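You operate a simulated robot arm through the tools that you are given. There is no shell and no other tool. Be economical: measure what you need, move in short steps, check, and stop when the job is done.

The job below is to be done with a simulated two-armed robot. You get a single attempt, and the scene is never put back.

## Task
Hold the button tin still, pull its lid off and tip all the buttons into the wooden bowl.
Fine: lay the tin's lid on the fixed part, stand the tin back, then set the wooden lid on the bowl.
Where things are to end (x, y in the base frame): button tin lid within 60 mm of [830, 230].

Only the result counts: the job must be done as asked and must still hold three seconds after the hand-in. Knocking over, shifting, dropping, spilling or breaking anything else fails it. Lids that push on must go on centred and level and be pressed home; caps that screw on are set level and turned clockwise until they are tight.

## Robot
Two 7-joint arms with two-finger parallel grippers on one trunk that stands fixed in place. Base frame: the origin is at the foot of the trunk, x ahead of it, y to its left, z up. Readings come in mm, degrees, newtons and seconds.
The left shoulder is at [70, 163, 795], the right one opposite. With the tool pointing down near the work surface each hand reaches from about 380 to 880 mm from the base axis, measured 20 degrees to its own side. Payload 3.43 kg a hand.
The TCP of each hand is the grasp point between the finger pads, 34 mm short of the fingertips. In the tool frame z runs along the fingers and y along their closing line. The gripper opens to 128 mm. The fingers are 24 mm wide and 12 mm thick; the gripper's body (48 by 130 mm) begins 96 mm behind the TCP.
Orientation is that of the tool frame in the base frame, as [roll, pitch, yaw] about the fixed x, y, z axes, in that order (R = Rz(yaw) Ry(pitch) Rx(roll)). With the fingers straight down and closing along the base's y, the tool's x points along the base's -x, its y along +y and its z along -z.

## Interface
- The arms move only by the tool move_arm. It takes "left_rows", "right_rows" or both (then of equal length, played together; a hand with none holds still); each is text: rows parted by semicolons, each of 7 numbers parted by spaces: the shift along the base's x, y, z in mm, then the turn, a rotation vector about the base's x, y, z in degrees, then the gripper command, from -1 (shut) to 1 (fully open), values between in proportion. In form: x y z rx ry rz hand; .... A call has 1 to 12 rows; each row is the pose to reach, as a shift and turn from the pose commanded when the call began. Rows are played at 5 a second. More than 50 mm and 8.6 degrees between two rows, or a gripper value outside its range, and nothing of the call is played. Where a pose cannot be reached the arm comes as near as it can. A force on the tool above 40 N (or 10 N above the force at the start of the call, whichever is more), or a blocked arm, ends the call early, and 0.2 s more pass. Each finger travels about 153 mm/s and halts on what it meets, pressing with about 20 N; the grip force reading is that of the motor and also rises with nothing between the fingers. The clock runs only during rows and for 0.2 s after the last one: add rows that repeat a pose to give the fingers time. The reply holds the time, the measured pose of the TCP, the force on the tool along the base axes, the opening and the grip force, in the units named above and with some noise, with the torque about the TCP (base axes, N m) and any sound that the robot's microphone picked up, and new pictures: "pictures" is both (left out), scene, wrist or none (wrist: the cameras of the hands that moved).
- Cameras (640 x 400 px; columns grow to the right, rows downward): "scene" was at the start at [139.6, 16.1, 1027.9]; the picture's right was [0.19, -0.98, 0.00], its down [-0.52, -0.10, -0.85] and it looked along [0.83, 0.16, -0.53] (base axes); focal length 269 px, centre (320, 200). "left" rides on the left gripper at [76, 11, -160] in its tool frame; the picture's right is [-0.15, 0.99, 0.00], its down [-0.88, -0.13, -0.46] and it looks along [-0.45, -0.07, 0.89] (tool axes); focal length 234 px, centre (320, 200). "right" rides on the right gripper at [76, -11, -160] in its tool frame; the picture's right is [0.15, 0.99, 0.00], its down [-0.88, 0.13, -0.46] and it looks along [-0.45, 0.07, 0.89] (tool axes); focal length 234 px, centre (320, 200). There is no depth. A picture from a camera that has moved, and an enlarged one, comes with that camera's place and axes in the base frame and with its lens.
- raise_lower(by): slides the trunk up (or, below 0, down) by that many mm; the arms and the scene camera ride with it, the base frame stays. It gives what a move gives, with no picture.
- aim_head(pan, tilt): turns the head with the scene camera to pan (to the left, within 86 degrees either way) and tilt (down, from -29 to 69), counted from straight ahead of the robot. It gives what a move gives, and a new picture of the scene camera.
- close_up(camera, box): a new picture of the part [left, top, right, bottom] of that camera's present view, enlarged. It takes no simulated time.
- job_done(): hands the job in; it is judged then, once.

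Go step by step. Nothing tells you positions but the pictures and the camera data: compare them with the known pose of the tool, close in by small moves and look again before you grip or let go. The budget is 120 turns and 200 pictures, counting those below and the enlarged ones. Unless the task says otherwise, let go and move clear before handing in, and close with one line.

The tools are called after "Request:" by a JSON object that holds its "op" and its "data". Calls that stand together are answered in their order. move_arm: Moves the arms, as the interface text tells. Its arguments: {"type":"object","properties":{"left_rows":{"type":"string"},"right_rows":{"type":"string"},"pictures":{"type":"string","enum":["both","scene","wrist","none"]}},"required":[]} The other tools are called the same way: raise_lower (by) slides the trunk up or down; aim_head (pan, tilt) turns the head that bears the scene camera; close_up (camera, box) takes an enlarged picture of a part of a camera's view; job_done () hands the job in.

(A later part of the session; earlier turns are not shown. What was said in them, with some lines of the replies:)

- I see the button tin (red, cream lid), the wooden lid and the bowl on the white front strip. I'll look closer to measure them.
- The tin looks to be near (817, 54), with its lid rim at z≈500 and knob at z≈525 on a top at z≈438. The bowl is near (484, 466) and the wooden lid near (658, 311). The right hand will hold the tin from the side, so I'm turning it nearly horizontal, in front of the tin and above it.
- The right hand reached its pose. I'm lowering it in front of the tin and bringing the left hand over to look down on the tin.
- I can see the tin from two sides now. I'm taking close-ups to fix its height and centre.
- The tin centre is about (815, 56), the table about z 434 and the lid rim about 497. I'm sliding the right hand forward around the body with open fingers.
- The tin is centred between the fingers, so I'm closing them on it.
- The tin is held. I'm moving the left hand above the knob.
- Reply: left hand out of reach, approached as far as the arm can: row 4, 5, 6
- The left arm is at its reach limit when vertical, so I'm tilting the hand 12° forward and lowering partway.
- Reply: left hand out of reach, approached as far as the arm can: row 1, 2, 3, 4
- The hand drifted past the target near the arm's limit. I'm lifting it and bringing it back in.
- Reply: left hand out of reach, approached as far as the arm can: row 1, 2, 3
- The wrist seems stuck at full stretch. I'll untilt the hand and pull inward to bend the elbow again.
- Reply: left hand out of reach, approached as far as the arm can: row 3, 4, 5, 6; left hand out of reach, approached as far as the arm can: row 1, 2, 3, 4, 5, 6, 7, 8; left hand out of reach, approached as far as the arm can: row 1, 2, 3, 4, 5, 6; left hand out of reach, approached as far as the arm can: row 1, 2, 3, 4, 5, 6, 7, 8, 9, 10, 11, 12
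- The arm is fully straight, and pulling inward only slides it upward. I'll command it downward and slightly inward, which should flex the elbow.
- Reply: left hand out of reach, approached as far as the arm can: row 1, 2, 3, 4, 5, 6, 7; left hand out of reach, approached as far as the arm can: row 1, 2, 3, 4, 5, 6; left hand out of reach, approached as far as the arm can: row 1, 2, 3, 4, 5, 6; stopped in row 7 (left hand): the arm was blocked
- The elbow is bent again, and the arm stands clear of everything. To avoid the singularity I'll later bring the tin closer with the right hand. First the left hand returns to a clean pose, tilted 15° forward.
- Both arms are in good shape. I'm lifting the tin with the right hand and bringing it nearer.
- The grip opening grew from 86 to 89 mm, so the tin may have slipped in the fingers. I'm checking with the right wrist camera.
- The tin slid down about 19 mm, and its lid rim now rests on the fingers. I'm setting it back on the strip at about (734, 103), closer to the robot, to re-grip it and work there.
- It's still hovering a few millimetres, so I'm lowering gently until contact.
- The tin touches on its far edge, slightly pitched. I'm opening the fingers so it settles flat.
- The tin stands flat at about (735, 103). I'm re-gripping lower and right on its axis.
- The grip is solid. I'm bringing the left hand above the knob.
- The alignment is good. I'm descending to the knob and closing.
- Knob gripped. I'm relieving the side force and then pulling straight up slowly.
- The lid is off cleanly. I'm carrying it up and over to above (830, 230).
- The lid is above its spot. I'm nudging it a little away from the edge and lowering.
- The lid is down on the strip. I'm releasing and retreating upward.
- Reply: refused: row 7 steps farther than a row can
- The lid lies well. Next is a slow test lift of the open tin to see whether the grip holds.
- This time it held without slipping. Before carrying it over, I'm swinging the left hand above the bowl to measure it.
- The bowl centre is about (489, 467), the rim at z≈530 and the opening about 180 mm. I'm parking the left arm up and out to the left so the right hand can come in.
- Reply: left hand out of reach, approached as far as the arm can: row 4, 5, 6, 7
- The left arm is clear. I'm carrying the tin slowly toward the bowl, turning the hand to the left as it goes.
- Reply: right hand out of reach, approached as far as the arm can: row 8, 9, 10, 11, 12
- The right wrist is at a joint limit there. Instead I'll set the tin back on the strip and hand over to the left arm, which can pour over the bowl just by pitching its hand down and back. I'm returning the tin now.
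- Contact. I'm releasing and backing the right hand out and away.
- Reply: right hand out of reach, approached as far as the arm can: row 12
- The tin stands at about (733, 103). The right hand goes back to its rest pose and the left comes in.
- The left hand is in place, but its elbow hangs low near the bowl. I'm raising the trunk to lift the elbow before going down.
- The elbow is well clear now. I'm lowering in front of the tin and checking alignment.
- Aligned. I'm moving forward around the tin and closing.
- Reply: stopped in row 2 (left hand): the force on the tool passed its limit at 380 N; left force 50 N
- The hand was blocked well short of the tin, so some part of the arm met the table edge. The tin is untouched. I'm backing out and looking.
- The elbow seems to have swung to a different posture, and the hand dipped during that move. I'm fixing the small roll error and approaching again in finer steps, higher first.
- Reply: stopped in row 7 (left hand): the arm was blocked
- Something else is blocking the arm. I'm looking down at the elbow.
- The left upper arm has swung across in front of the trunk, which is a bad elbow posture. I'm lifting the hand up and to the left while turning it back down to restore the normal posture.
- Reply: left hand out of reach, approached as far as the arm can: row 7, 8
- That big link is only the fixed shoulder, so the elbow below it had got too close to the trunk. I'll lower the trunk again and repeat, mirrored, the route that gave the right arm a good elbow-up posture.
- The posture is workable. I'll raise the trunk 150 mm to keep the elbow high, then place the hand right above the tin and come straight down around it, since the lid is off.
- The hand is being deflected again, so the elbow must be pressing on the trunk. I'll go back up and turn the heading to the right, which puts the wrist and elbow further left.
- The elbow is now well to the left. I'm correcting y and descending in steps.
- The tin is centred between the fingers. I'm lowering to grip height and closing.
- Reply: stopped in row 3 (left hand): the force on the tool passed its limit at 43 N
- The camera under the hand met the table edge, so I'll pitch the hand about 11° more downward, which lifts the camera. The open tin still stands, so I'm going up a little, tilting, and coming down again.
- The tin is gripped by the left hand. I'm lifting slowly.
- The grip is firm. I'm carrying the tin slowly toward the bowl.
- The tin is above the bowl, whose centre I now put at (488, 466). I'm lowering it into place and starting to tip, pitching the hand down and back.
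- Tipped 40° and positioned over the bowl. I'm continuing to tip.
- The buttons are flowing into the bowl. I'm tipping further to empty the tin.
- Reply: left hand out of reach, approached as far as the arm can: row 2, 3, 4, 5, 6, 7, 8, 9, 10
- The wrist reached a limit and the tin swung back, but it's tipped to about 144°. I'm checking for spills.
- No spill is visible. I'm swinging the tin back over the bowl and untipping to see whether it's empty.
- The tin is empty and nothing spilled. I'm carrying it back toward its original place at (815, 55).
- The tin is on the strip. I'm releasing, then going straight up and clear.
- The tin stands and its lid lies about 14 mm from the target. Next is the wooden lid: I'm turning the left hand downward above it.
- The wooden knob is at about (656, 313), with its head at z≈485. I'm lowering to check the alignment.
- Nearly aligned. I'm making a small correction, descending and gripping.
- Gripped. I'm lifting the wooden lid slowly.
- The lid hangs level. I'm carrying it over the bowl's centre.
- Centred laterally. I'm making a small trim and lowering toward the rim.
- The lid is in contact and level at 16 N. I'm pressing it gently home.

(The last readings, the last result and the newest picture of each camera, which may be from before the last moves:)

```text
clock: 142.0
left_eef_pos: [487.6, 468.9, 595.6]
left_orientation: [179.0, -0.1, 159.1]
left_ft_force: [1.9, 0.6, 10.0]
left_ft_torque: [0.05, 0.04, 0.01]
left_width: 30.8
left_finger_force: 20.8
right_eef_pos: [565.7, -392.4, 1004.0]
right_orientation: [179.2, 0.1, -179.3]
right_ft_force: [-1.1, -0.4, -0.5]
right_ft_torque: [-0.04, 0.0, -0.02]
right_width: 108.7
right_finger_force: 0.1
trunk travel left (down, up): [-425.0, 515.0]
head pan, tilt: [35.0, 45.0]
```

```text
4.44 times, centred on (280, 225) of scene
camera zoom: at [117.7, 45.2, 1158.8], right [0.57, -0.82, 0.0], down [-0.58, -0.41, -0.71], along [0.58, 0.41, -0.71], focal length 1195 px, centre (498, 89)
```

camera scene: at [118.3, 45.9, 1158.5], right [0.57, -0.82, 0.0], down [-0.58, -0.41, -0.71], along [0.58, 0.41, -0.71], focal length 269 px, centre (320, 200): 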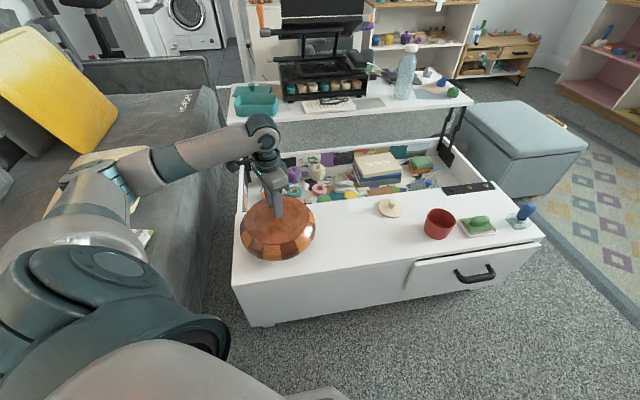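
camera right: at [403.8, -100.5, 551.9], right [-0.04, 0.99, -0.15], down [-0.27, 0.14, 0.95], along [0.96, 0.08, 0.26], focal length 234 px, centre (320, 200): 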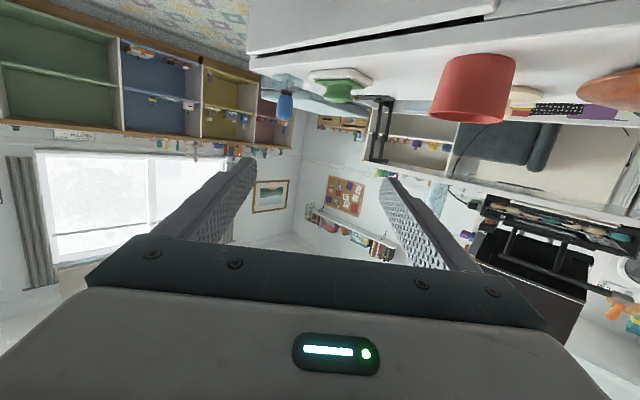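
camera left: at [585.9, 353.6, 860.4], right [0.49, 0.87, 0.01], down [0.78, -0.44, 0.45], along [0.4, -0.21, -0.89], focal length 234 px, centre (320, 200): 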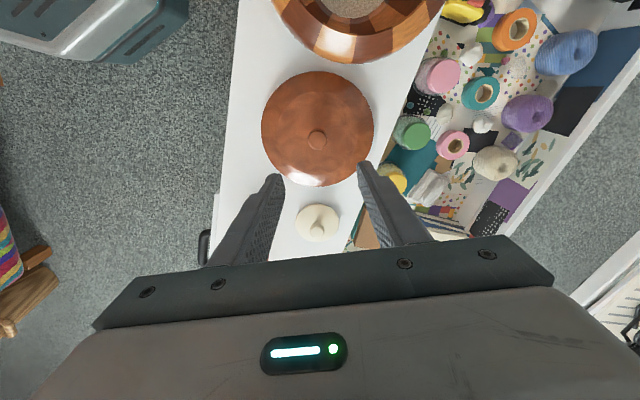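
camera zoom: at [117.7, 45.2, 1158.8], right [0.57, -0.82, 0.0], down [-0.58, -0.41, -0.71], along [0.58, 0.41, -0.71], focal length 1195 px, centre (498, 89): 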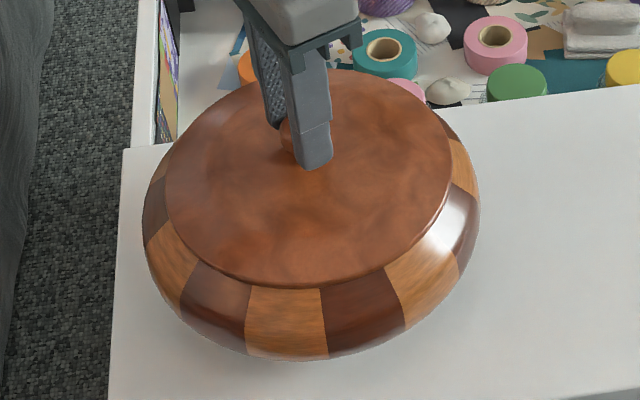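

The lid is seated, level and symmetric. I'm releasing and moving clear.

Request:
{"op": "move_arm", "data": {"left_rows": "0 0 2 0 0 0 -0.6; 0 0 2 0 0 0 -0.2; 0 0 2 0 0 0 0; 0 0 20 0 0 0 0; 0 0 55 0 0 0 0; 0 0 95 0 0 0 0; 0 0 140 0 0 0 0; 0 0 180 0 0 0 0; 20 -20 210 0 0 0 0; 20 -20 210 0 0 0 0", "pictures": "none"}}

Request:
{"op": "aim_head", "data": {"pan": 22, "tilt": 42}}

Request:
{"op": "close_up", "data": {"camera": "scene", "box": [160, 140, 480, 340]}}

Request:
{"op": "close_up", "data": {"camera": "left", "box": [160, 0, 480, 200]}}

```text
clock: 144.2
left_eef_pos: [506.1, 447.2, 803.1]
left_orientation: [179.2, -0.1, 159.4]
left_ft_force: [-0.9, 0.4, -0.1]
left_ft_torque: [-0.03, 0.0, -0.02]
left_width: 64.0
left_finger_force: 0.1
right_eef_pos: [566.8, -390.6, 1003.2]
right_orientation: [179.4, 0.0, -179.2]
right_ft_force: [-0.3, 0.5, 0.7]
right_ft_torque: [0.0, 0.02, -0.01]
right_width: 108.7
right_finger_force: 0.0
trunk travel left (down, up): [-425.0, 515.0]
head pan, tilt: [35.0, 45.0]
```

```text
clock: 145.0
left_eef_pos: [507.6, 446.7, 802.3]
left_orientation: [179.1, -0.1, 159.1]
left_ft_force: [0.3, 0.9, 0.0]
left_ft_torque: [0.01, 0.02, -0.02]
left_width: 63.9
left_finger_force: 0.0
right_eef_pos: [566.0, -391.1, 1003.9]
right_orientation: [179.2, 0.0, -179.3]
right_ft_force: [0.2, 0.4, 0.3]
right_ft_torque: [-0.01, -0.01, 0.02]
right_width: 108.7
right_finger_force: 0.0
trunk travel left (down, up): [-425.0, 515.0]
head pan, tilt: [22.0, 42.0]
camera scene: at [129.1, 30.6, 1162.9], right [0.38, -0.93, 0.0], down [-0.62, -0.25, -0.74], along [0.69, 0.28, -0.67], focal length 269 px, centre (320, 200)
```

scene: 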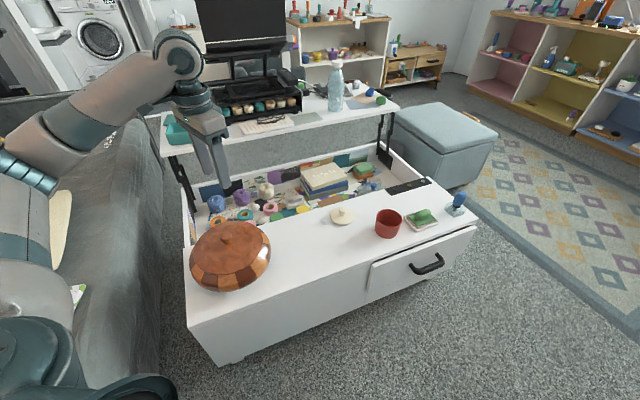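

```text
2.00 times, centred on (320, 240) of scene
camera zoom: at [129.1, 30.6, 1162.9], right [0.38, -0.93, 0.0], down [-0.62, -0.25, -0.74], along [0.69, 0.28, -0.67], focal length 538 px, centre (320, 120)
```

zoom: 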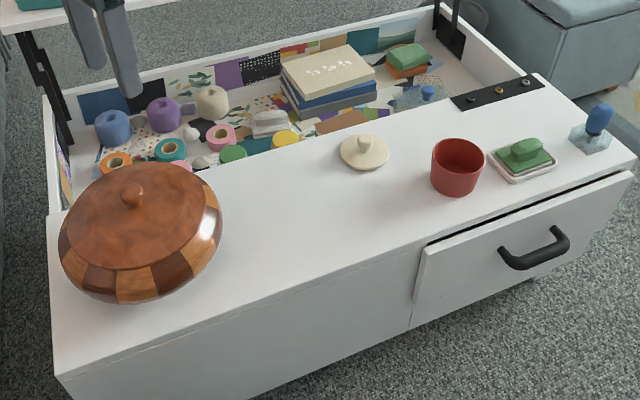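

```text
2.00 times, centred on (320, 100) of left
camera zoom: at [438.0, 481.3, 960.9], right [0.49, 0.87, 0.01], down [0.78, -0.44, 0.45], along [0.4, -0.21, -0.89], focal length 468 px, centre (320, 400)
```

zoom: 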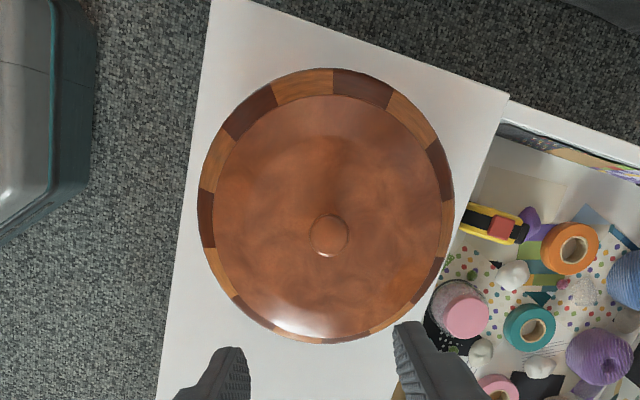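

The wooden lid sits centred and level on the bowl. The tin stands upright, its lid lies near (820, 220), nothing else was disturbed, and both hands are clear. I'm handing in.

Request:
{"op": "job_done", "data": {}}

```text
The job is handed in.
```

The buttons are all in the wooden bowl with its lid on, the empty tin stands upright back in its place, and the tin's lid lies on the fixed part about 14 mm from the target.
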